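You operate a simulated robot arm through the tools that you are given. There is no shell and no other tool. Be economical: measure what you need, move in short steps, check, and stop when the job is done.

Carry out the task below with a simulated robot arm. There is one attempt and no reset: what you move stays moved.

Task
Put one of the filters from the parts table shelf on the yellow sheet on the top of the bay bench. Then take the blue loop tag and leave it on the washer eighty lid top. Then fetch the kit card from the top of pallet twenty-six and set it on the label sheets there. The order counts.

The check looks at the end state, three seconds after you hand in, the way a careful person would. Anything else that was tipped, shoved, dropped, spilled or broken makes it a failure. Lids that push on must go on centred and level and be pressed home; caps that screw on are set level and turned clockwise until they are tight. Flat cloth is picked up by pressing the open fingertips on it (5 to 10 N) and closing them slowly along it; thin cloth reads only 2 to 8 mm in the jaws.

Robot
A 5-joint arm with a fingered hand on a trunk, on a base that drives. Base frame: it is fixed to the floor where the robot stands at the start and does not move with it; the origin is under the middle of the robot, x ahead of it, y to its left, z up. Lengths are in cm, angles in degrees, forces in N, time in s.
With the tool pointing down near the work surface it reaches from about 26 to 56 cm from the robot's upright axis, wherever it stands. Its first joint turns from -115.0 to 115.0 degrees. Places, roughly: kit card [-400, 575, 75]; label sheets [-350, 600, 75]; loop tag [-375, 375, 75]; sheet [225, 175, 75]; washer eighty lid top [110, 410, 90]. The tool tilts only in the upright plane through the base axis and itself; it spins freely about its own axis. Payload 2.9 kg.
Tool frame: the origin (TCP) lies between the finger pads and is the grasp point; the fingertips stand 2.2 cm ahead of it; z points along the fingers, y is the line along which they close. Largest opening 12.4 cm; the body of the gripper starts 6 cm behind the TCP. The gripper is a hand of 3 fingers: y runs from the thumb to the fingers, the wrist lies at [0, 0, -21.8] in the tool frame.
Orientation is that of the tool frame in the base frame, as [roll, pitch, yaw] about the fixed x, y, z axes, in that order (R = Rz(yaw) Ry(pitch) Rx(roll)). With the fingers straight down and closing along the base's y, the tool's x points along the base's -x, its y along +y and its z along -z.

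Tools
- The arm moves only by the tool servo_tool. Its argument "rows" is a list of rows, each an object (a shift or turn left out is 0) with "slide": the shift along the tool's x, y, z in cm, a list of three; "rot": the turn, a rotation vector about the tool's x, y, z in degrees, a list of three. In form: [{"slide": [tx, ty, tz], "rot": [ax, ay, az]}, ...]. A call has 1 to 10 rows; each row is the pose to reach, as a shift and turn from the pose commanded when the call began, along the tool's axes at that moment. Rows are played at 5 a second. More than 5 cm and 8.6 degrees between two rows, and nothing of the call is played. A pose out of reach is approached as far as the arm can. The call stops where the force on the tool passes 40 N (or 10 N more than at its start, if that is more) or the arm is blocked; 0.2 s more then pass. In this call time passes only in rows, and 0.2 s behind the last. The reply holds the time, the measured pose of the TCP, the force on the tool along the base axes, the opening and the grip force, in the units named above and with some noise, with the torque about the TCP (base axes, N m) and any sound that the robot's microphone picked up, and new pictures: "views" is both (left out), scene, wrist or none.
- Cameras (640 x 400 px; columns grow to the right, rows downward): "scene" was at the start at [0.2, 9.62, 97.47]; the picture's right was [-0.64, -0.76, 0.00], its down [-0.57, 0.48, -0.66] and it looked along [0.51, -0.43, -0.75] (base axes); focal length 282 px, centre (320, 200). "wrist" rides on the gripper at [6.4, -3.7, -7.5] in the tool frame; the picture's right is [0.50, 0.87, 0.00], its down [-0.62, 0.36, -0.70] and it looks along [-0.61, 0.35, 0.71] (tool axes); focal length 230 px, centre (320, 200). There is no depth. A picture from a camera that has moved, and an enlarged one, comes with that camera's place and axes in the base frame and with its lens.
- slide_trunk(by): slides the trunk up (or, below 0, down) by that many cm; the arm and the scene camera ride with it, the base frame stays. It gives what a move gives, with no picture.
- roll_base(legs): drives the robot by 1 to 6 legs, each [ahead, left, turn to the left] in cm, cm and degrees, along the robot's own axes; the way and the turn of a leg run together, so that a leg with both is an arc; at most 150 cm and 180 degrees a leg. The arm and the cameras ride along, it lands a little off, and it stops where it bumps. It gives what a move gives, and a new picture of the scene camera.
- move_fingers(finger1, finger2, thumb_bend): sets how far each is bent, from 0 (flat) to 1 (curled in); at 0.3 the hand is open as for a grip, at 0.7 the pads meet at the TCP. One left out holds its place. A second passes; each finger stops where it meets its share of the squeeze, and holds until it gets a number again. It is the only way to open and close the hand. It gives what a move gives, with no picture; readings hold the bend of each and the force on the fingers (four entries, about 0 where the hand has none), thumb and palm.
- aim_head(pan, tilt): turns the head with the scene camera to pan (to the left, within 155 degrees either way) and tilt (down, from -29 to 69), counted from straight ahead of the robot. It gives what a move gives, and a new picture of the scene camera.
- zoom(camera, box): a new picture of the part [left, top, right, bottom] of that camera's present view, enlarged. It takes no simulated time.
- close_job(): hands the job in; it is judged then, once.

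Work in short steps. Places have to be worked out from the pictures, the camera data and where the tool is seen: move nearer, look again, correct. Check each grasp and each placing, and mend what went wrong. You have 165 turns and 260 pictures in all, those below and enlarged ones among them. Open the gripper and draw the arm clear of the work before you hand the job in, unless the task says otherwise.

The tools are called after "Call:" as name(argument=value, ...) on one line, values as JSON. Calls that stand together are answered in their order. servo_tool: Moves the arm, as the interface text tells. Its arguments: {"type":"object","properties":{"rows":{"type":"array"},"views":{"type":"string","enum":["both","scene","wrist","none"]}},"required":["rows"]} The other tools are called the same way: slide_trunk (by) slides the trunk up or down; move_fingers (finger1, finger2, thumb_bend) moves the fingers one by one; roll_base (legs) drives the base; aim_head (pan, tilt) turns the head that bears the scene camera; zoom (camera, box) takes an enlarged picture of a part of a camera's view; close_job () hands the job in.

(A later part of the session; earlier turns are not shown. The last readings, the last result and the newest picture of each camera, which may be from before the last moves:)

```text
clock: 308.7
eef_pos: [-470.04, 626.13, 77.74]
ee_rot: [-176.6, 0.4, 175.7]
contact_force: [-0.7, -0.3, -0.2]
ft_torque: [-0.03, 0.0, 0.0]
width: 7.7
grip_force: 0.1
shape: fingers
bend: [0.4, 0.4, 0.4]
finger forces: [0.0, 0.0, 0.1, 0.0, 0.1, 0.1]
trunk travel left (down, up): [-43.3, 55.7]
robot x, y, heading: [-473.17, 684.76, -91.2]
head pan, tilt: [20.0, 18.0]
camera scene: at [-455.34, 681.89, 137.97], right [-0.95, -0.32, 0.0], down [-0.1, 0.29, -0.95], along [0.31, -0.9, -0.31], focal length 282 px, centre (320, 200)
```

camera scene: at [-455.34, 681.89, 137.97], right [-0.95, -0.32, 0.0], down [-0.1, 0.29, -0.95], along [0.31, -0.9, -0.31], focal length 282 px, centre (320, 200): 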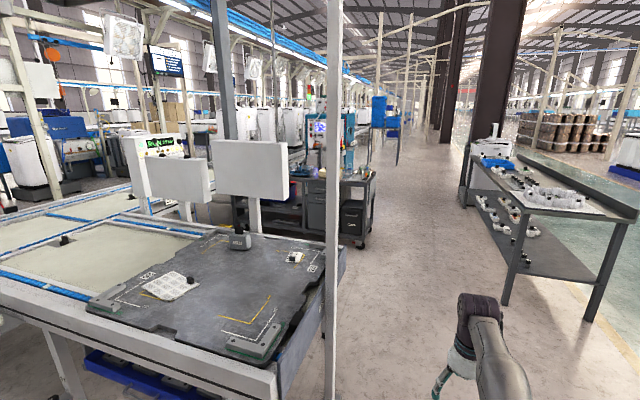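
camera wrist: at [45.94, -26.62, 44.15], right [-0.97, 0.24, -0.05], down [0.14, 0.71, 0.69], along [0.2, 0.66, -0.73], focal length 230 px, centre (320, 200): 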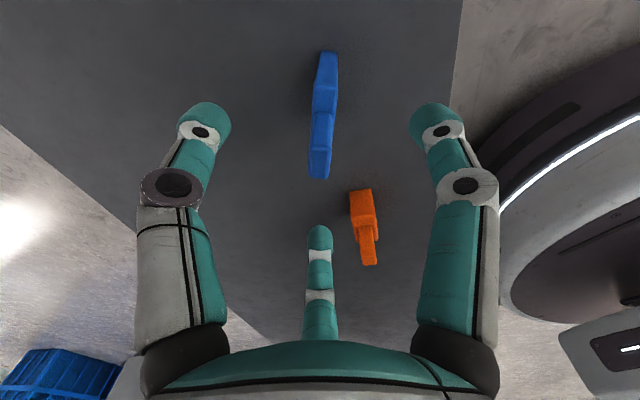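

The cart with items stands at about (-370,390). Drive down the lane for a close look at its top.

Call:
roll_base(legs=[[130, 0, 1]])

Call:
aim_head(pan=38, tilt=25)

Call:
zoom(camera="scene", box=[160, 60, 480, 260])

```text
clock: 315.3
eef_pos: [-472.67, 495.28, 77.68]
ee_rot: [-176.7, 0.4, 175.6]
contact_force: [0.0, 0.7, 0.8]
ft_torque: [0.01, 0.02, 0.01]
width: 7.69
grip_force: 0.0
shape: fingers
bend: [0.4, 0.4, 0.4]
finger forces: [0.0, 0.0, 0.1, 0.0, 0.0, 0.0]
trunk travel left (down, up): [-43.3, 55.7]
robot x, y, heading: [-475.54, 554.27, -91.1]
head pan, tilt: [20.0, 18.0]
camera scene: at [-457.8, 550.85, 137.97], right [-0.95, -0.32, 0.0], down [-0.1, 0.29, -0.95], along [0.31, -0.9, -0.31], focal length 282 px, centre (320, 200)
```

scene: 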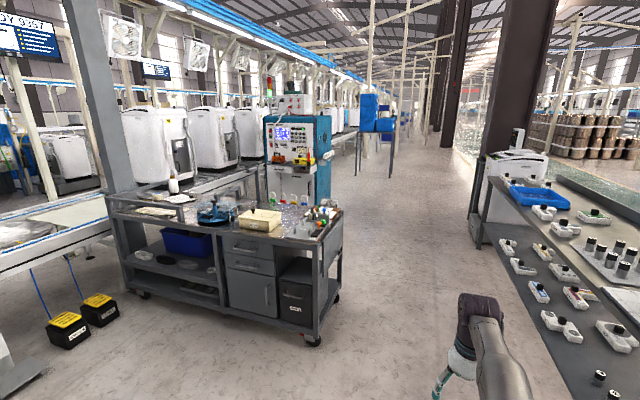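

```text
clock: 316.1
eef_pos: [-472.7, 495.28, 77.74]
ee_rot: [-176.7, 0.4, 175.7]
contact_force: [0.7, 0.7, 0.4]
ft_torque: [-0.01, -0.01, -0.02]
width: 7.7
grip_force: 0.0
shape: fingers
bend: [0.4, 0.4, 0.4]
finger forces: [0.0, 0.0, 0.0, 0.0, 0.1, 0.0]
trunk travel left (down, up): [-43.3, 55.7]
robot x, y, heading: [-475.65, 553.94, -91.4]
head pan, tilt: [38.0, 25.0]
camera scene: at [-455.3, 552.32, 136.84], right [-0.8, -0.6, 0.0], down [-0.25, 0.34, -0.91], along [0.54, -0.73, -0.42], focal length 282 px, centre (320, 200)
```

scene: 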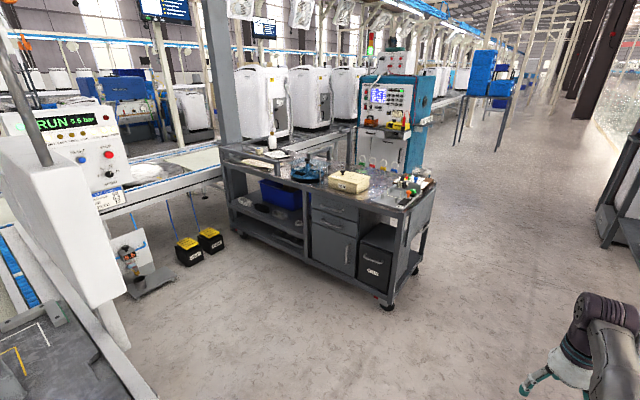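

```text
2.00 times, centred on (320, 160) of scene
camera zoom: at [-455.3, 552.32, 136.84], right [-0.8, -0.6, 0.0], down [-0.25, 0.34, -0.91], along [0.54, -0.73, -0.42], focal length 565 px, centre (320, 280)
```

zoom: 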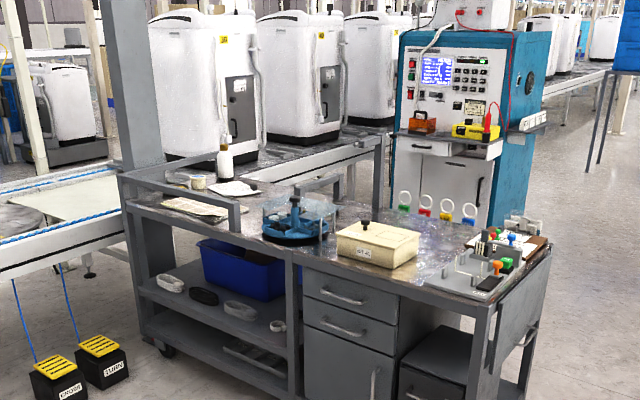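

The blue loop tag stands at about (-388,379), in a row near the cart's back edge. Raise the trunk, drive alongside the cart's west end and face +x.

Call:
slide_trunk(by=35)

Call:
roll_base(legs=[[120, 0, 0], [54, 0, 0], [0, 0, 91]])

Call:
aim_head(pan=-5, tilt=45)

Call:
servo_tool(rows=[{"slide": [0, 0, 0]}], views="wrist")

```text
clock: 319.5
eef_pos: [-472.64, 495.21, 112.74]
ee_rot: [-176.8, 0.5, 175.7]
contact_force: [0.8, -0.2, -0.2]
ft_torque: [0.02, -0.02, 0.03]
width: 7.67
grip_force: 0.1
shape: fingers
bend: [0.4, 0.4, 0.4]
finger forces: [0.0, 0.0, 0.0, 0.1, 0.0, 0.0]
trunk travel left (down, up): [-78.3, 20.7]
robot x, y, heading: [-475.81, 554.17, -91.1]
head pan, tilt: [38.0, 25.0]
```

```text
clock: 332.2
eef_pos: [-423.71, 383.67, 112.8]
ee_rot: [-176.8, 0.4, -93.5]
contact_force: [-0.7, 0.5, 0.4]
ft_torque: [0.02, -0.04, 0.01]
width: 7.69
grip_force: 0.1
shape: fingers
bend: [0.4, 0.4, 0.4]
finger forces: [0.0, 0.1, 0.0, 0.0, 0.0, 0.0]
trunk travel left (down, up): [-78.3, 20.7]
robot x, y, heading: [-482.19, 379.79, -0.4]
head pan, tilt: [38.0, 25.0]
camera scene: at [-480.68, 400.01, 171.84], right [0.61, -0.79, 0.0], down [-0.33, -0.26, -0.91], along [0.72, 0.55, -0.42], focal length 282 px, centre (320, 200)
```

scene: 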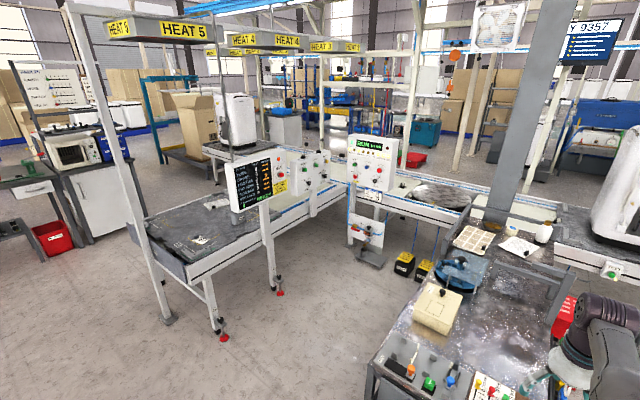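

```text
clock: 333.4
eef_pos: [-423.75, 383.57, 112.81]
ee_rot: [-176.7, 0.4, -93.4]
contact_force: [-1.2, 0.5, -0.2]
ft_torque: [0.01, 0.02, 0.01]
width: 7.69
grip_force: 0.0
shape: fingers
bend: [0.4, 0.4, 0.4]
finger forces: [0.0, 0.1, 0.0, 0.0, 0.0, 0.0]
trunk travel left (down, up): [-78.3, 20.7]
robot x, y, heading: [-482.27, 379.79, -0.4]
head pan, tilt: [-5.0, 45.0]
camera scene: at [-479.86, 393.64, 168.78], right [-0.09, -1.0, 0.0], down [-0.7, 0.06, -0.71], along [0.7, -0.06, -0.71], focal length 282 px, centre (320, 200)
```

scene: 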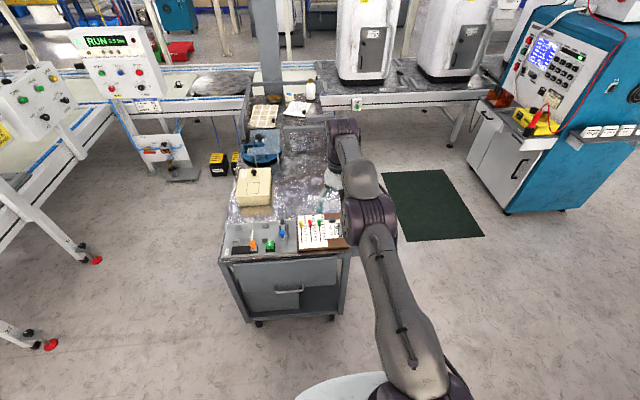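

```text
clock: 333.8
eef_pos: [-423.63, 383.53, 112.66]
ee_rot: [-176.8, 0.4, -93.5]
contact_force: [0.0, -0.5, -0.8]
ft_torque: [-0.01, 0.03, 0.02]
width: 7.69
grip_force: 0.0
shape: fingers
bend: [0.4, 0.4, 0.4]
finger forces: [0.0, 0.0, 0.0, 0.0, 0.1, 0.1]
trunk travel left (down, up): [-78.3, 20.7]
robot x, y, heading: [-482.47, 379.71, -0.2]
head pan, tilt: [-5.0, 45.0]
camera wrist: at [-420.92, 376.93, 120.4], right [-0.89, -0.45, -0.05], down [-0.36, 0.63, 0.68], along [-0.27, 0.63, -0.73], focal length 230 px, centre (320, 200)
```

wrist: 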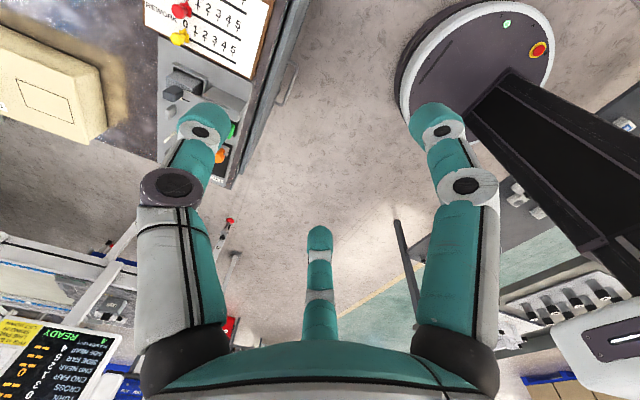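

Zoom on the cart top near its west end.

Call:
zoom(camera="scene", box=[210, 150, 370, 270])

Call:
zoom(camera="wrist", box=[80, 0, 320, 200])

```text
3.33 times, centred on (290, 210) of scene
camera zoom: at [-479.87, 393.62, 168.78], right [-0.09, -1.0, 0.0], down [-0.7, 0.06, -0.71], along [0.7, -0.07, -0.71], focal length 942 px, centre (420, 167)
```

zoom: 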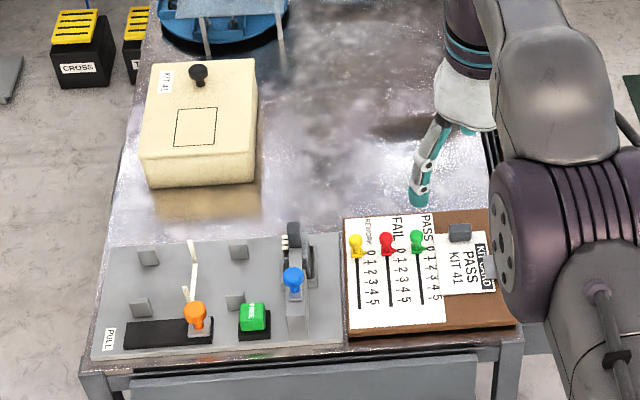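

```text
2.00 times, centred on (200, 100) of wrist
camera zoom: at [-420.92, 376.93, 120.4], right [-0.89, -0.45, -0.05], down [-0.36, 0.63, 0.68], along [-0.27, 0.63, -0.73], focal length 460 px, centre (560, 400)
```

zoom: 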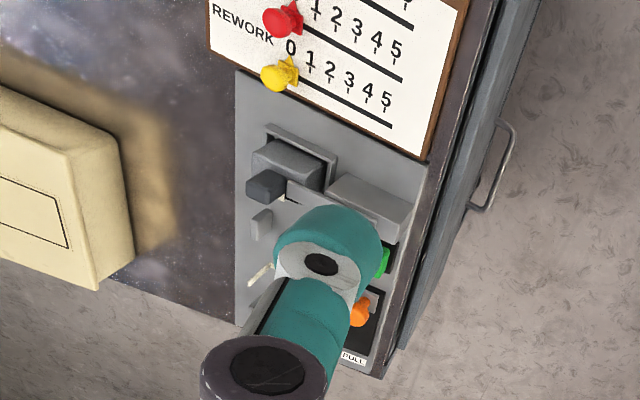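

The arm hides the tag area. Swing the hand to the right (−y) and look again.

Call:
servo_tool(rows=[{"slide": [4, 0, 0]}, {"slide": [8, 0.5, 0]}, {"slide": [12, 1, 0]}, {"slide": [16, 2, 0]}, {"slide": [20, 4, 0]}, {"slide": [24, 6, 0]}], views="scene")

Call:
zoom(camera="scene", box=[250, 130, 410, 230])

```text
clock: 335.1
eef_pos: [-423.84, 379.81, 112.71]
ee_rot: [-176.8, 0.4, -97.5]
contact_force: [0.2, -0.1, -0.8]
ft_torque: [0.01, -0.04, -0.01]
width: 7.68
grip_force: 0.0
shape: fingers
bend: [0.4, 0.4, 0.4]
finger forces: [0.0, 0.0, 0.1, 0.0, 0.0, 0.0]
out of reach, approached as far as the arm can: row 1, 2, 3, 4, 5, 6
trunk travel left (down, up): [-78.3, 20.7]
robot x, y, heading: [-482.5, 379.85, -0.2]
head pan, tilt: [-5.0, 45.0]
camera scene: at [-479.86, 393.62, 168.78], right [-0.09, -1.0, 0.0], down [-0.7, 0.06, -0.71], along [0.7, -0.07, -0.71], focal length 282 px, centre (320, 200)
```

scene: 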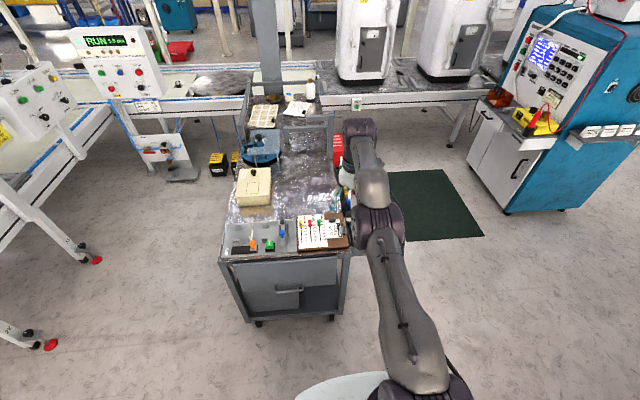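

```text
4.00 times, centred on (330, 180) of scene
camera zoom: at [-479.86, 393.62, 168.78], right [-0.09, -1.0, 0.0], down [-0.7, 0.06, -0.71], along [0.7, -0.07, -0.71], focal length 1130 px, centre (280, 280)
```

zoom: 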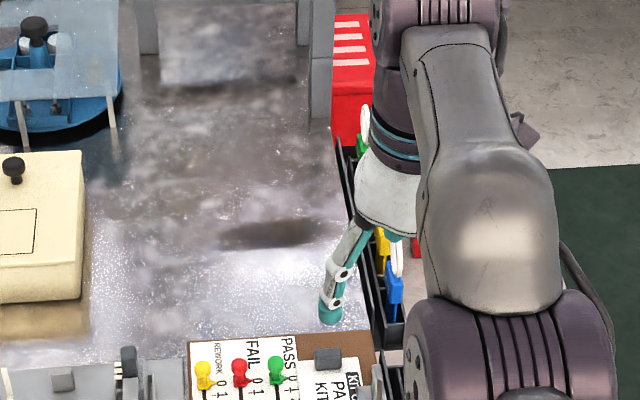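

The tags sit in a black rack along the cart's −y side, blue nearest. The wrist spin is at its limit, so unwind it 90° and swing aside.

Call:
servo_tool(rows=[{"rot": [0, 0, 8.5]}, {"rot": [0, 0, 17]}, {"rot": [0, 0, 25.5]}, {"rot": [0, 0, 34]}, {"rot": [0, 0, 42.5]}, {"rot": [0, 0, 51]}, {"rot": [0, 0, 59.5]}, {"rot": [0, 0, 68]}, {"rot": [0, 0, 76.5]}, {"rot": [0, 0, 85]}], views="none")

Call:
servo_tool(rows=[{"slide": [2, 4, 0]}, {"slide": [4, 8, 0]}, {"slide": [6, 12, 0]}, {"slide": [8, 15, 0]}], views="both")

Call:
zoom(camera="scene", box=[290, 140, 410, 260])

```text
clock: 337.4
eef_pos: [-423.79, 379.4, 113.62]
ee_rot: [179.9, 3.3, 177.4]
contact_force: [0.3, -0.5, -0.3]
ft_torque: [-0.01, -0.05, -0.01]
width: 7.7
grip_force: 0.0
shape: fingers
bend: [0.4, 0.4, 0.4]
finger forces: [0.0, 0.1, 0.1, 0.0, 0.0, 0.1]
trunk travel left (down, up): [-78.3, 20.7]
robot x, y, heading: [-482.75, 379.56, -0.1]
head pan, tilt: [-5.0, 45.0]
```

```text
clock: 338.4
eef_pos: [-425.36, 390.02, 114.53]
ee_rot: [179.3, 3.0, 177.5]
contact_force: [-0.2, 0.8, 0.5]
ft_torque: [0.01, -0.03, 0.02]
width: 7.71
grip_force: 0.0
shape: fingers
bend: [0.4, 0.4, 0.4]
finger forces: [0.0, 0.1, 0.0, 0.0, 0.0, 0.0]
out of reach, approached as far as the arm can: row 1, 2, 3, 4
trunk travel left (down, up): [-78.3, 20.7]
robot x, y, heading: [-481.85, 379.87, -0.1]
head pan, tilt: [-5.0, 45.0]
camera scene: at [-479.88, 393.67, 168.77], right [-0.09, -1.0, 0.0], down [-0.7, 0.06, -0.71], along [0.7, -0.07, -0.71], focal length 282 px, centre (320, 200)
camera wrist: at [-432.4, 386.51, 121.51], right [-0.46, 0.89, -0.02], down [0.59, 0.32, 0.74], along [0.66, 0.33, -0.68], focal length 230 px, centre (320, 200)
```

scene: 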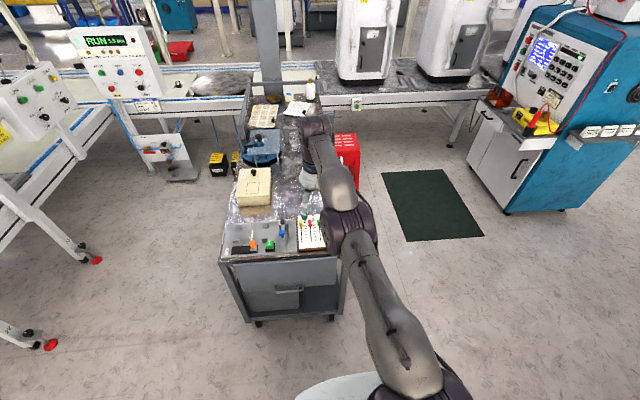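
wrist: 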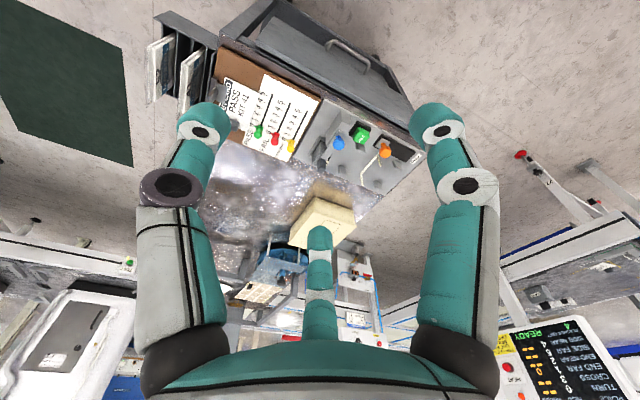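

```text
3.33 times, centred on (350, 200) of scene
camera zoom: at [-479.88, 393.67, 168.77], right [-0.09, -1.0, 0.0], down [-0.7, 0.06, -0.71], along [0.7, -0.07, -0.71], focal length 942 px, centre (220, 200)
```

zoom: 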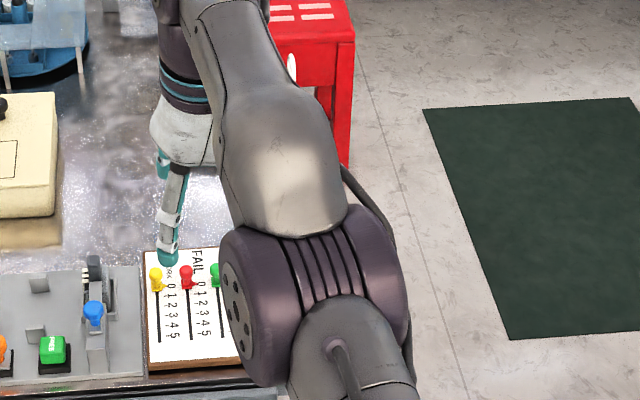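

Better to approach the rack from the cart's south side. Drive round to about (-392,318) facing +y with the hand kept high.

Call:
roll_base(legs=[[0, -62, 0], [0, 0, 90.3], [0, -88, 0]])

Call:
aim_head(pan=0, tilt=60)

Call:
servo_tool(rows=[{"slide": [0, 0, 0]}], views="wrist")

```text
clock: 349.9
eef_pos: [-404.81, 373.02, 114.4]
ee_rot: [179.3, 3.0, -93.1]
contact_force: [-0.3, 0.5, 0.1]
ft_torque: [-0.02, -0.01, -0.01]
width: 7.72
grip_force: 0.1
shape: fingers
bend: [0.4, 0.4, 0.4]
finger forces: [0.0, 0.1, 0.0, 0.1, 0.0, 0.0]
trunk travel left (down, up): [-78.3, 20.7]
robot x, y, heading: [-394.72, 316.13, 89.0]
head pan, tilt: [-5.0, 45.0]
camera scene: at [-408.7, 318.52, 168.78], right [0.99, -0.1, 0.0], down [-0.07, -0.7, -0.71], along [0.07, 0.7, -0.71], focal length 282 px, centre (320, 200)
```

scene: 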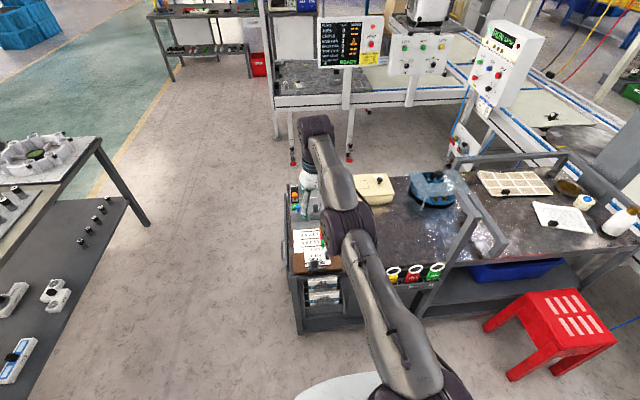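

```text
clock: 350.6
eef_pos: [-404.78, 373.03, 114.42]
ee_rot: [179.3, 3.0, -93.1]
contact_force: [-0.3, -0.2, 0.4]
ft_torque: [0.0, -0.02, -0.02]
width: 7.7
grip_force: 0.1
shape: fingers
bend: [0.4, 0.4, 0.4]
finger forces: [0.1, 0.0, 0.0, 0.0, 0.0, 0.0]
trunk travel left (down, up): [-78.3, 20.7]
robot x, y, heading: [-395.4, 316.52, 88.9]
head pan, tilt: [0.0, 60.0]
camera scene: at [-409.45, 317.1, 166.83], right [1.0, -0.02, 0.0], down [-0.01, -0.87, -0.5], along [0.01, 0.5, -0.87], focal length 282 px, centre (320, 200)
```

scene: 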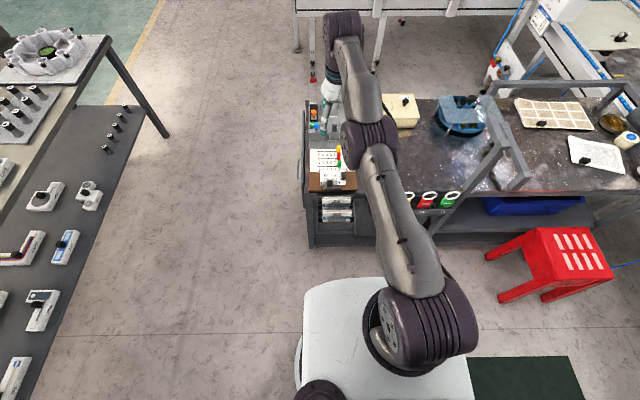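

```text
clock: 351.0
eef_pos: [-404.66, 372.91, 114.44]
ee_rot: [179.3, 3.0, -93.1]
contact_force: [-0.5, -0.3, 0.0]
ft_torque: [0.04, -0.02, 0.02]
width: 7.71
grip_force: 0.1
shape: fingers
bend: [0.4, 0.4, 0.4]
finger forces: [0.1, 0.0, 0.0, 0.0, 0.0, 0.0]
trunk travel left (down, up): [-78.3, 20.7]
robot x, y, heading: [-394.98, 316.31, 89.1]
head pan, tilt: [0.0, 60.0]
camera wrist: at [-401.46, 366.01, 121.51], right [-0.89, -0.45, -0.02], down [-0.32, 0.6, 0.74], along [-0.33, 0.66, -0.68], focal length 230 px, centre (320, 200)
```

wrist: 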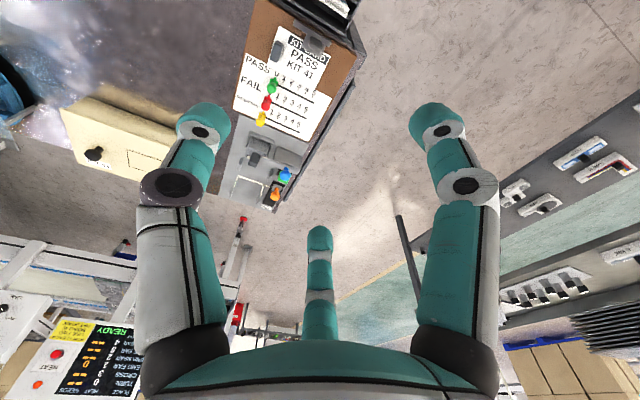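

Tags: yellow, red, green visible at y≈368; blue hidden behind the arm at about x -384. Pull the hand back and left to see it.

Call:
servo_tool(rows=[{"slide": [3, 3, 0]}, {"slide": [6, 6, 0]}, {"slide": [9, 9, 0]}, {"slide": [12, 12, 0]}, {"slide": [14, 15, 0]}], views="scene")

Call:
zoom(camera="scene", box=[340, 150, 500, 250])

```text
clock: 352.2
eef_pos: [-414.61, 369.34, 116.4]
ee_rot: [178.8, 2.5, -93.1]
contact_force: [0.3, -0.5, -0.4]
ft_torque: [-0.02, -0.04, 0.02]
width: 7.71
grip_force: 0.1
shape: fingers
bend: [0.4, 0.4, 0.4]
finger forces: [0.0, 0.0, 0.1, 0.0, 0.0, 0.0]
out of reach, approached as far as the arm can: row 1, 2, 3, 4, 5
trunk travel left (down, up): [-78.3, 20.7]
robot x, y, heading: [-395.18, 316.14, 89.1]
head pan, tilt: [0.0, 60.0]
camera scene: at [-409.44, 317.1, 166.83], right [1.0, -0.02, 0.0], down [-0.01, -0.87, -0.5], along [0.01, 0.5, -0.87], focal length 282 px, centre (320, 200)
```

scene: 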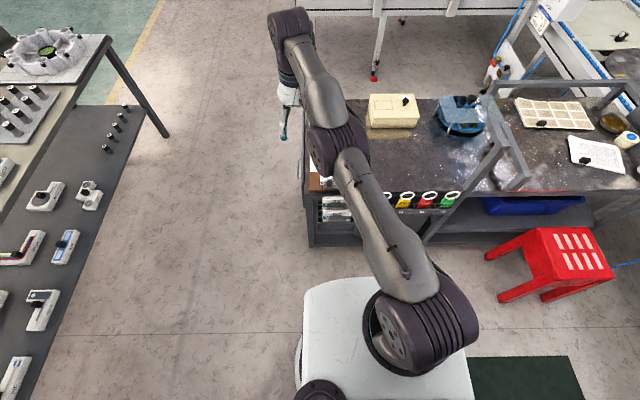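

```text
4.00 times, centred on (420, 200) of scene
camera zoom: at [-409.44, 317.1, 166.83], right [1.0, -0.02, 0.0], down [-0.01, -0.87, -0.5], along [0.01, 0.5, -0.87], focal length 1130 px, centre (-80, 200)
```

zoom: 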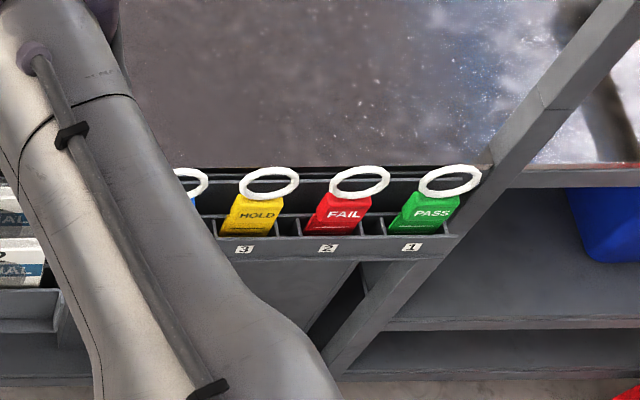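

The blue tag's ring stands vertically (in the x–z plane) at about (-384,370). Shift the base right 14 cm, spin the tool so fingers close along y, and move over it.

Call:
roll_base(legs=[[2, -14, 0]])

Call:
servo_tool(rows=[{"slide": [0, -1, 0], "rot": [0, 0, 8.5]}, {"slide": [0, -2, 0], "rot": [0, 0, 17]}, {"slide": [0, -4, 0], "rot": [0, 0, 25.5]}, {"slide": [0, -6, 0], "rot": [0, 0, 34]}, {"slide": [0, -8, 0], "rot": [0, 0, 42.5]}, {"slide": [0, -10, 0], "rot": [0, 0, 51]}, {"slide": [0, -12, 0], "rot": [0, 0, 59.5]}, {"slide": [0, -13, 0], "rot": [0, 0, 68]}, {"slide": [0, -14, 0], "rot": [0, 0, 76.5]}, {"slide": [0, -15, 0], "rot": [0, 0, 85]}], views="both")

```text
clock: 353.6
eef_pos: [-400.3, 371.16, 116.46]
ee_rot: [178.9, 2.6, -93.2]
contact_force: [-0.2, -0.4, 0.0]
ft_torque: [0.03, 0.0, 0.01]
width: 7.71
grip_force: 0.0
shape: fingers
bend: [0.4, 0.4, 0.4]
finger forces: [0.0, 0.1, 0.1, 0.1, 0.0, 0.0]
trunk travel left (down, up): [-78.3, 20.7]
robot x, y, heading: [-381.2, 317.77, 89.1]
head pan, tilt: [0.0, 60.0]
camera scene: at [-395.31, 318.87, 166.83], right [1.0, -0.02, 0.0], down [-0.01, -0.87, -0.5], along [0.01, 0.5, -0.87], focal length 282 px, centre (320, 200)
```

scene: 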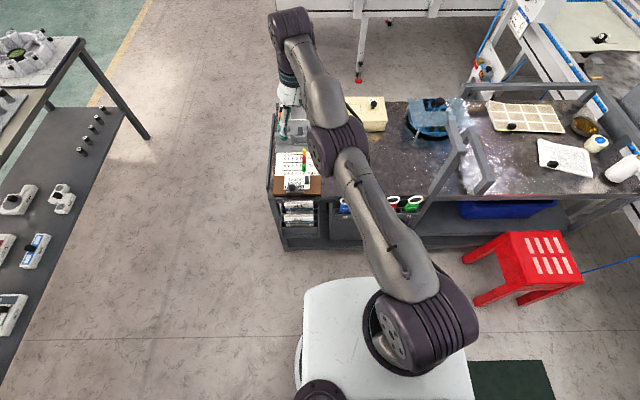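

```text
clock: 355.8
eef_pos: [-385.06, 370.28, 125.76]
ee_rot: [179.7, 0.0, -178.2]
contact_force: [-0.8, 0.2, 0.7]
ft_torque: [-0.01, 0.0, -0.01]
width: 7.74
grip_force: 0.1
shape: fingers
bend: [0.4, 0.4, 0.4]
finger forces: [0.0, 0.0, 0.0, 0.0, 0.0, 0.0]
out of reach, approached as far as the arm can: row 1, 2, 3, 4, 5, 6, 7, 8, 9, 10
trunk travel left (down, up): [-78.3, 20.7]
robot x, y, heading: [-381.06, 317.72, 89.1]
head pan, tilt: [0.0, 60.0]
camera scene: at [-395.21, 318.89, 166.84], right [1.0, -0.02, 0.0], down [-0.01, -0.87, -0.5], along [0.01, 0.5, -0.87], focal length 282 px, centre (320, 200)
camera wrist: at [-391.42, 366.32, 133.28], right [-0.53, 0.85, 0.0], down [0.61, 0.37, 0.7], along [0.6, 0.37, -0.71], focal length 230 px, centre (320, 200)
```

scene: 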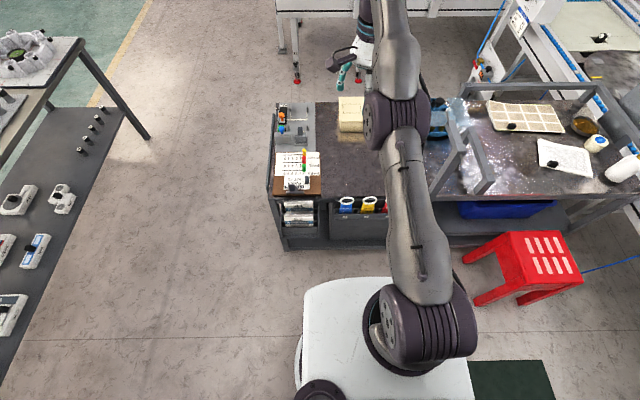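
wrist: 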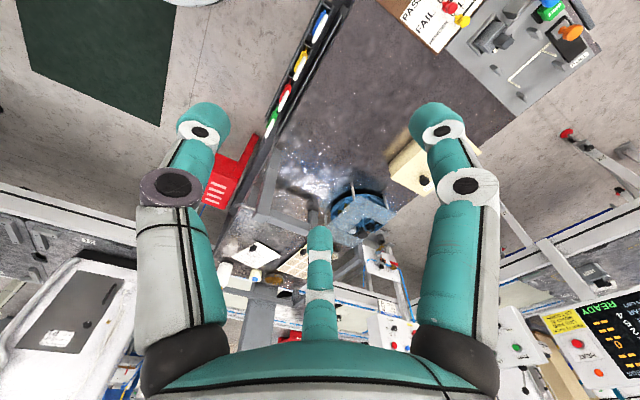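

Zoom the wrist view on the tag row.

Call:
zoom(camera="wrist", box=[230, 0, 390, 150])

Call:
zoom(camera="scene", box=[320, 180, 400, 230])

```text
2.67 times, centred on (310, 75) of wrist
camera zoom: at [-391.42, 366.32, 133.28], right [-0.53, 0.85, 0.0], down [0.61, 0.37, 0.7], along [0.6, 0.37, -0.71], focal length 614 px, centre (347, 533)
```

zoom: 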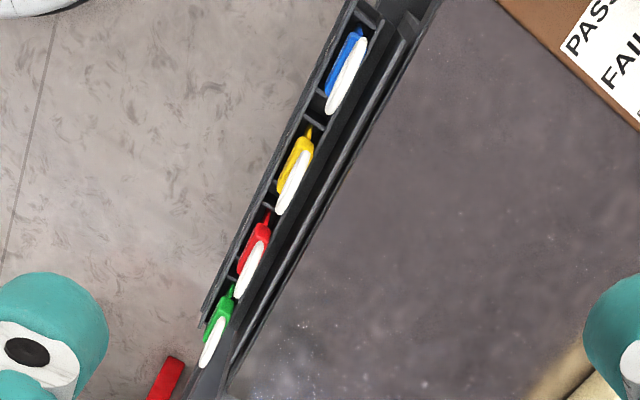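

```text
8.00 times, centred on (360, 205) of scene
camera zoom: at [-395.21, 318.89, 166.84], right [1.0, -0.02, 0.0], down [-0.01, -0.87, -0.5], along [0.01, 0.5, -0.87], focal length 2260 px, centre (0, 160)
```

zoom: 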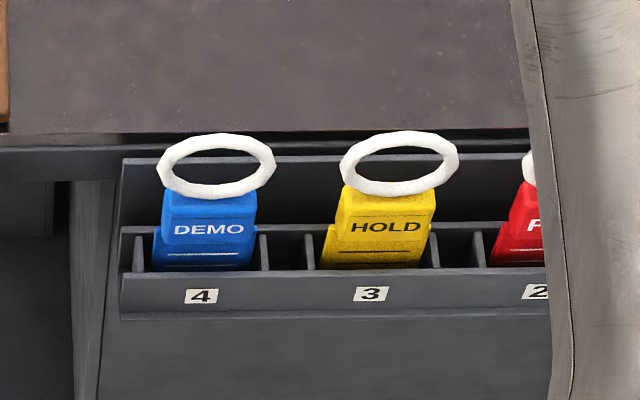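

Ring centre ≈(-384.4,370.7,76), diameter 5.4, top z≈78.7. Pre-close, lower the trunk 40 cm, and check alignment.

Call:
move_fingers(finger1=0.46, finger2=0.46, thumb_bend=0.46)

Call:
slide_trunk(by=-40)

Call:
servo_tool(rows=[{"slide": [-0.5, 0.4, 0]}], views="wrist")

```text
clock: 356.8
eef_pos: [-385.14, 370.23, 125.77]
ee_rot: [179.8, 0.0, -178.1]
contact_force: [-0.3, 0.4, 0.3]
ft_torque: [-0.01, -0.02, 0.0]
width: 6.14
grip_force: 0.1
shape: fingers
bend: [0.46, 0.46, 0.46]
finger forces: [0.0, 0.0, 0.0, 0.1, 0.1, 0.0]
trunk travel left (down, up): [-78.3, 20.7]
robot x, y, heading: [-381.31, 317.68, 89.1]
head pan, tilt: [0.0, 60.0]
```

```text
clock: 360.6
eef_pos: [-385.08, 370.3, 85.79]
ee_rot: [179.9, 0.0, -178.1]
contact_force: [0.4, 0.2, 0.2]
ft_torque: [-0.02, -0.07, -0.02]
width: 6.12
grip_force: 0.1
shape: fingers
bend: [0.46, 0.46, 0.46]
finger forces: [0.0, 0.0, 0.1, 0.1, 0.1, 0.1]
trunk travel left (down, up): [-38.3, 60.7]
robot x, y, heading: [-380.87, 317.7, 89.0]
head pan, tilt: [0.0, 60.0]
```

```text
clock: 361.0
eef_pos: [-384.72, 370.58, 85.8]
ee_rot: [179.8, 0.1, -178.0]
contact_force: [-0.5, 0.1, -0.4]
ft_torque: [-0.01, 0.02, -0.01]
width: 6.13
grip_force: 0.0
shape: fingers
bend: [0.46, 0.46, 0.46]
finger forces: [0.0, 0.0, 0.0, 0.1, 0.0, 0.1]
trunk travel left (down, up): [-38.3, 60.7]
robot x, y, heading: [-381.08, 317.65, 88.9]
head pan, tilt: [0.0, 60.0]
camera wrist: at [-391.04, 366.65, 93.25], right [-0.53, 0.85, 0.0], down [0.61, 0.37, 0.7], along [0.6, 0.37, -0.71], focal length 230 px, centre (320, 200)
```

wrist: 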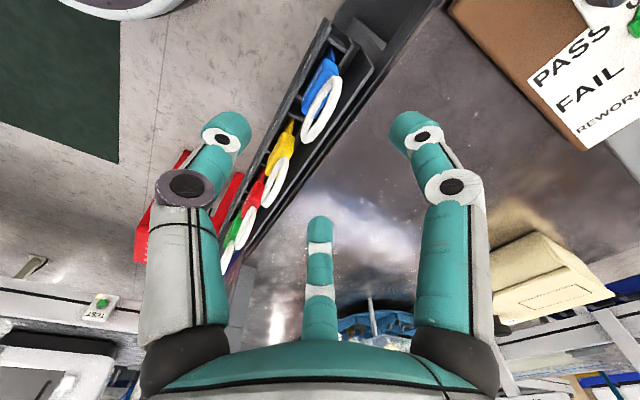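

Ring is centred under the tool. Descend 8 cm.

Call:
servo_tool(rows=[{"slide": [0, 0, 3]}, {"slide": [0, 0, 6]}, {"slide": [0, 0, 8]}], views="wrist")

```text
clock: 361.8
eef_pos: [-384.78, 370.81, 84.81]
ee_rot: [179.9, 0.0, -178.1]
contact_force: [0.4, -0.1, 0.0]
ft_torque: [0.01, -0.02, 0.01]
width: 6.13
grip_force: 0.2
shape: fingers
bend: [0.46, 0.46, 0.46]
finger forces: [0.0, 0.0, 0.0, 0.0, 0.0, 0.0]
out of reach, approached as far as the arm can: row 1, 2, 3
trunk travel left (down, up): [-38.3, 60.7]
robot x, y, heading: [-381.24, 317.78, 88.9]
head pan, tilt: [0.0, 60.0]
camera wrist: at [-391.01, 366.78, 92.3], right [-0.53, 0.85, 0.0], down [0.6, 0.38, 0.7], along [0.6, 0.37, -0.71], focal length 230 px, centre (320, 200)
```

wrist: 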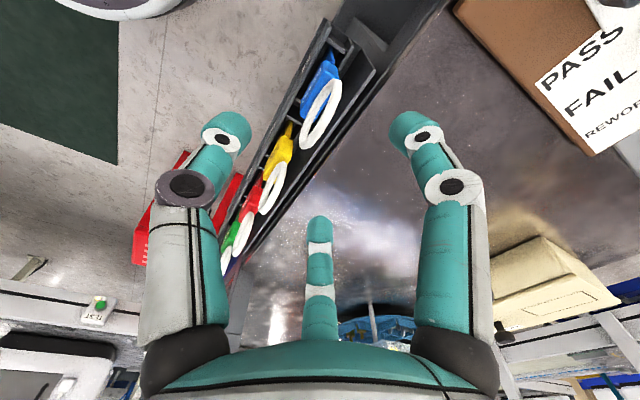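

The arm can't go lower at this posture; use the trunk to descend 7 cm.

Call:
slide_trunk(by=-4)

Call:
slide_trunk(by=-3)

Call:
zoom(camera="wrist", box=[180, 40, 460, 260])

```text
clock: 362.6
eef_pos: [-384.68, 370.75, 80.78]
ee_rot: [179.9, 0.0, -178.1]
contact_force: [1.7, -0.7, -0.5]
ft_torque: [0.0, 0.0, -0.02]
width: 6.09
grip_force: 0.1
shape: fingers
bend: [0.46, 0.46, 0.46]
finger forces: [0.0, 0.0, 0.0, 0.0, 0.0, 0.1]
trunk travel left (down, up): [-34.3, 64.7]
robot x, y, heading: [-381.34, 317.64, 88.9]
head pan, tilt: [0.0, 60.0]
```

```text
clock: 363.4
eef_pos: [-384.61, 370.71, 77.74]
ee_rot: [179.8, 0.0, -178.0]
contact_force: [0.0, -0.3, -1.0]
ft_torque: [0.01, 0.03, -0.01]
width: 6.1
grip_force: 0.1
shape: fingers
bend: [0.46, 0.46, 0.46]
finger forces: [0.0, 0.0, 0.1, 0.1, 0.1, 0.0]
trunk travel left (down, up): [-31.3, 67.7]
robot x, y, heading: [-380.9, 317.62, 88.8]
head pan, tilt: [0.0, 60.0]
```

```text
1.82 times, centred on (320, 150) of wrist
camera zoom: at [-391.01, 366.78, 85.29], right [-0.53, 0.85, 0.0], down [0.6, 0.38, 0.7], along [0.6, 0.37, -0.71], focal length 418 px, centre (320, 291)
```

zoom: 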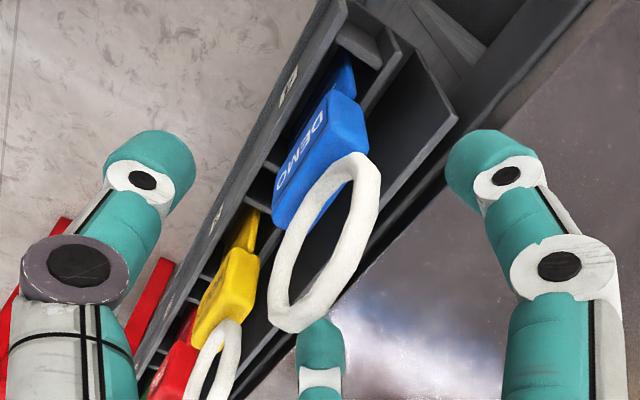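

TCP sits just inside the ring's upper part. Close the fingers.

Call:
move_fingers(finger1=0.72, finger2=0.72, thumb_bend=0.72)

Call:
zoom(camera="wrist", box=[180, 40, 460, 260])

```text
clock: 364.4
eef_pos: [-384.65, 370.84, 77.82]
ee_rot: [179.9, 0.0, -178.1]
contact_force: [-0.2, 1.0, 0.5]
ft_torque: [0.0, -0.03, -0.01]
width: 0.0
grip_force: 0.1
shape: fingers
bend: [0.71, 0.71, 0.71]
finger forces: [0.0, 0.1, 0.1, 0.0, 0.0, 0.0]
trunk travel left (down, up): [-31.3, 67.7]
robot x, y, heading: [-381.24, 317.56, 88.9]
head pan, tilt: [0.0, 60.0]
```

```text
1.82 times, centred on (320, 150) of wrist
camera zoom: at [-391.01, 366.79, 85.29], right [-0.53, 0.85, 0.0], down [0.6, 0.38, 0.7], along [0.6, 0.37, -0.71], focal length 418 px, centre (320, 291)
```

zoom: 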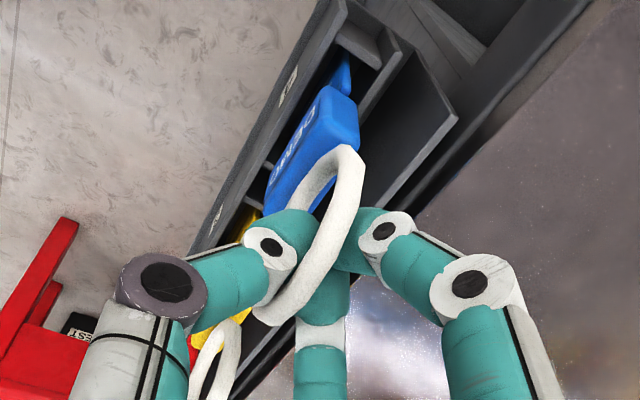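

The fingers meet through the loop — a secure hook. Squeeze a bit more and lift slowly.

Call:
move_fingers(finger1=0.75, finger2=0.75, thumb_bend=0.75)

Call:
slide_trunk(by=6)

Call:
zoom(camera="wrist", box=[180, 40, 460, 260])

```text
clock: 365.4
eef_pos: [-384.74, 370.67, 77.77]
ee_rot: [179.9, 0.0, -178.1]
contact_force: [-0.6, 0.4, 0.3]
ft_torque: [0.0, -0.01, 0.02]
width: 0.0
grip_force: 0.0
shape: fingers
bend: [0.73, 0.73, 0.72]
finger forces: [0.1, 0.0, 0.0, 0.0, 0.0, 0.0]
trunk travel left (down, up): [-31.3, 67.7]
robot x, y, heading: [-380.96, 317.93, 89.1]
head pan, tilt: [0.0, 60.0]
```

```text
clock: 366.4
eef_pos: [-384.68, 370.72, 83.8]
ee_rot: [179.9, 0.0, -178.1]
contact_force: [-0.1, 0.4, -0.1]
ft_torque: [0.05, -0.02, 0.01]
width: 0.0
grip_force: 0.0
shape: fingers
bend: [0.73, 0.73, 0.72]
finger forces: [0.0, 0.0, 0.1, 0.0, 0.0, 0.0]
trunk travel left (down, up): [-37.3, 61.7]
robot x, y, heading: [-381.26, 318.23, 89.1]
head pan, tilt: [0.0, 60.0]
```

```text
1.82 times, centred on (320, 150) of wrist
camera zoom: at [-391.02, 366.8, 91.29], right [-0.53, 0.85, 0.0], down [0.6, 0.38, 0.7], along [0.6, 0.37, -0.71], focal length 418 px, centre (320, 291)
```

zoom: 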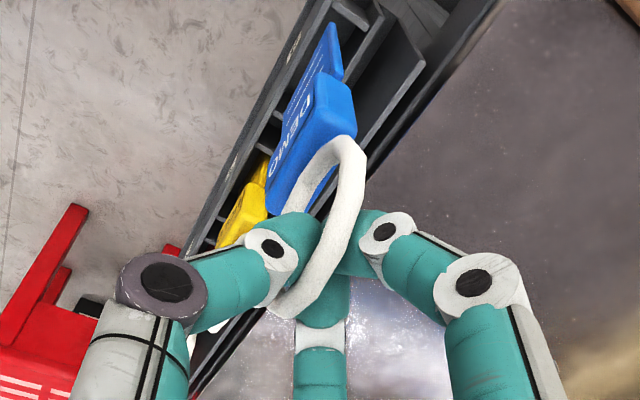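

The tag is coming out cleanly. Lift 25 cm more and check.

Call:
slide_trunk(by=25)

Call:
servo_tool(rows=[{"slide": [0, 0, 0]}], views="both")

```text
clock: 369.0
eef_pos: [-384.57, 370.65, 108.77]
ee_rot: [180.0, 0.1, -178.2]
contact_force: [0.4, -0.7, -0.1]
ft_torque: [0.0, 0.03, -0.03]
width: 0.0
grip_force: 0.1
shape: fingers
bend: [0.73, 0.73, 0.72]
finger forces: [0.1, 0.0, 0.0, 0.0, 0.1, 0.1]
trunk travel left (down, up): [-62.3, 36.7]
robot x, y, heading: [-380.96, 317.8, 89.0]
head pan, tilt: [0.0, 60.0]
```

```text
clock: 369.4
eef_pos: [-384.65, 370.67, 108.83]
ee_rot: [180.0, 0.1, -178.1]
contact_force: [0.0, -0.5, -0.3]
ft_torque: [-0.01, 0.03, 0.0]
width: 0.0
grip_force: 0.0
shape: fingers
bend: [0.73, 0.73, 0.72]
finger forces: [0.1, 0.0, 0.0, 0.1, 0.1, 0.0]
trunk travel left (down, up): [-62.3, 36.7]
robot x, y, heading: [-381.44, 317.9, 89.2]
head pan, tilt: [0.0, 60.0]
camera scene: at [-395.3, 318.87, 150.83], right [1.0, -0.02, 0.0], down [-0.01, -0.87, -0.5], along [0.01, 0.5, -0.87], focal length 282 px, centre (320, 200)
camera wrist: at [-391.02, 366.79, 116.29], right [-0.53, 0.85, 0.0], down [0.6, 0.38, 0.7], along [0.6, 0.37, -0.71], focal length 230 px, centre (320, 200)
```

scene: 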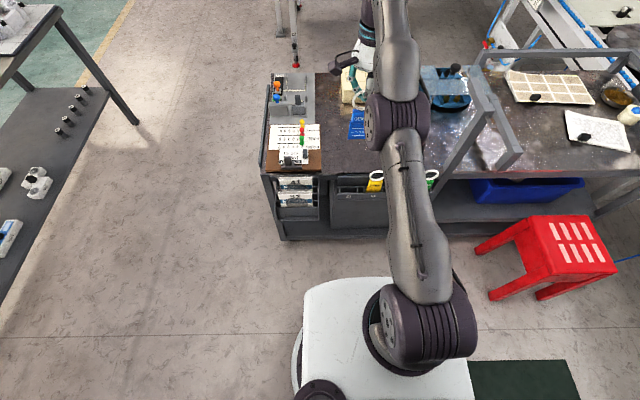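
wrist: 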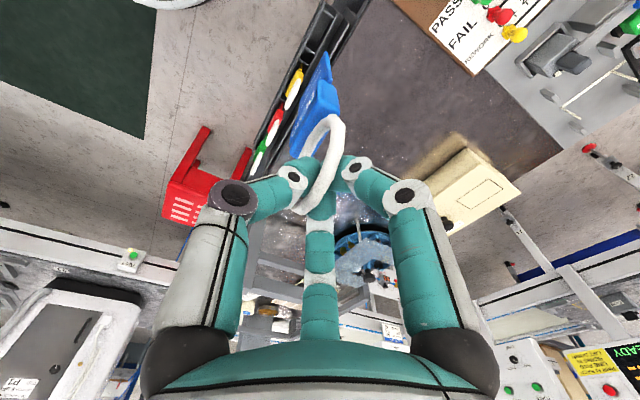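

Tag secured. Turn to trail the arm (heading −90) and drive back the known way: west lane, north past the branch, round the line end.

Call:
slide_trunk(by=15)

Call:
roll_base(legs=[[0, 0, 180], [0, -95, 0], [-120, 0, 0], [-120, 0, 0]])

```text
clock: 371.1
eef_pos: [-384.69, 370.73, 123.84]
ee_rot: [180.0, 0.0, -178.2]
contact_force: [0.1, 0.8, 0.2]
ft_torque: [0.0, -0.02, 0.0]
width: 0.0
grip_force: 0.0
shape: fingers
bend: [0.73, 0.73, 0.72]
finger forces: [0.1, 0.0, 0.1, 0.0, 0.1, 0.0]
trunk travel left (down, up): [-77.3, 21.7]
robot x, y, heading: [-381.32, 317.49, 88.9]
head pan, tilt: [0.0, 60.0]
```

```text
clock: 394.7
eef_pos: [-460.56, 508.52, 123.82]
ee_rot: [179.9, -0.1, -1.5]
contact_force: [0.2, 0.0, -1.1]
ft_torque: [-0.02, -0.02, 0.0]
width: 0.0
grip_force: 0.0
shape: fingers
bend: [0.73, 0.73, 0.72]
finger forces: [0.1, 0.0, 0.1, 0.0, 0.0, 0.0]
trunk travel left (down, up): [-77.3, 21.7]
robot x, y, heading: [-461.08, 561.53, -94.2]
head pan, tilt: [0.0, 60.0]
camera scene: at [-446.42, 560.04, 165.83], right [-1.0, 0.08, 0.0], down [0.07, 0.86, -0.5], along [-0.04, -0.5, -0.87], focal length 282 px, centre (320, 200)
```

scene: 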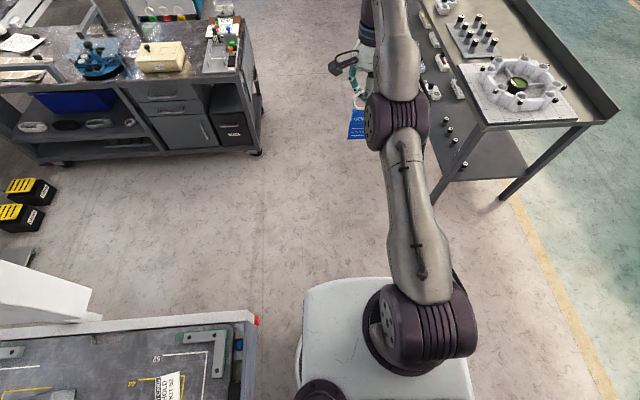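

Correct heading and shift away from the post, then back up to y≈682.

Call:
roll_base(legs=[[0, -14, 0], [0, 0, 4.2], [-120, 0, 0], [0, 90, 0]])

```text
clock: 406.6
eef_pos: [-381.2, 631.56, 123.85]
ee_rot: [179.9, 0.0, 3.1]
contact_force: [-1.3, 0.1, -0.2]
ft_torque: [0.0, 0.0, 0.0]
width: 0.0
grip_force: 0.0
shape: fingers
bend: [0.73, 0.73, 0.72]
finger forces: [0.0, 0.0, 0.0, 0.0, 0.0, 0.0]
trunk travel left (down, up): [-77.3, 21.7]
robot x, y, heading: [-385.69, 684.59, -89.8]
head pan, tilt: [0.0, 60.0]
camera scene: at [-371.04, 684.07, 165.83], right [-1.0, 0.0, 0.0], down [0.0, 0.87, -0.5], along [0.0, -0.5, -0.87], focal length 282 px, centre (320, 200)
```

scene: 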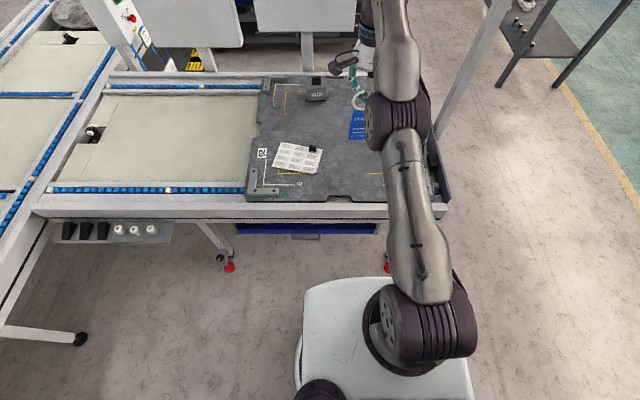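

Continue: to x≈-300, then back north to y≈1098, then east to the aisle.

Call:
roll_base(legs=[[0, 86, 0], [-138, 0, 0], [-138, 0, 0], [-138, 0, 0]])

Call:
roll_base(legs=[[0, 100, 0], [0, 102, 0]])

```text
clock: 430.6
eef_pos: [-294.8, 1046.14, 123.78]
ee_rot: [179.9, 0.0, 4.8]
contact_force: [0.0, -0.1, -0.7]
ft_torque: [0.05, 0.0, -0.02]
width: 0.0
grip_force: 0.0
shape: fingers
bend: [0.73, 0.73, 0.72]
finger forces: [0.0, 0.0, 0.0, 0.0, 0.0, 0.1]
trunk travel left (down, up): [-77.3, 21.7]
robot x, y, heading: [-300.96, 1098.87, -88.2]
head pan, tilt: [0.0, 60.0]
camera scene: at [-286.28, 1098.73, 165.83], right [-1.0, -0.03, 0.0], down [-0.03, 0.87, -0.5], along [0.02, -0.5, -0.87], focal length 282 px, centre (320, 200)
```

scene: 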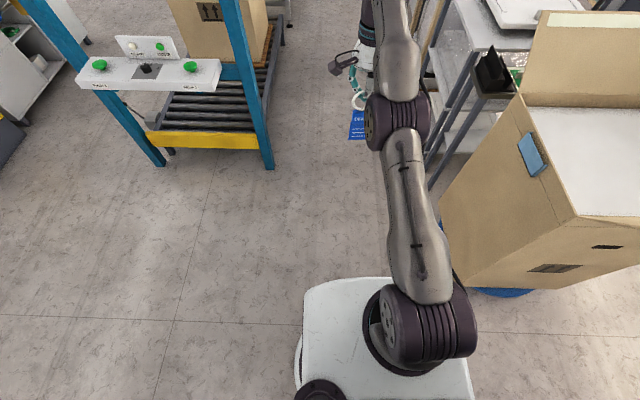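

```text
clock: 440.8
eef_pos: [-92.35, 1048.6, 123.75]
ee_rot: [179.8, 0.0, 2.5]
contact_force: [0.4, 0.0, -0.5]
ft_torque: [-0.02, -0.01, -0.01]
width: 0.0
grip_force: 0.1
shape: fingers
bend: [0.73, 0.73, 0.72]
finger forces: [0.1, 0.1, 0.0, 0.1, 0.0, 0.0]
trunk travel left (down, up): [-77.3, 21.7]
robot x, y, heading: [-96.33, 1101.38, -90.0]
head pan, tilt: [0.0, 60.0]
camera scene: at [-81.93, 1100.89, 165.83], right [-1.0, 0.01, 0.0], down [0.0, 0.87, -0.5], along [0.0, -0.5, -0.87], focal length 282 px, centre (320, 200)
```

scene: 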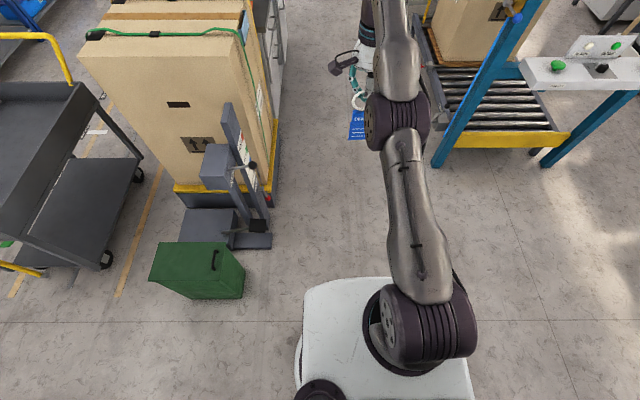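

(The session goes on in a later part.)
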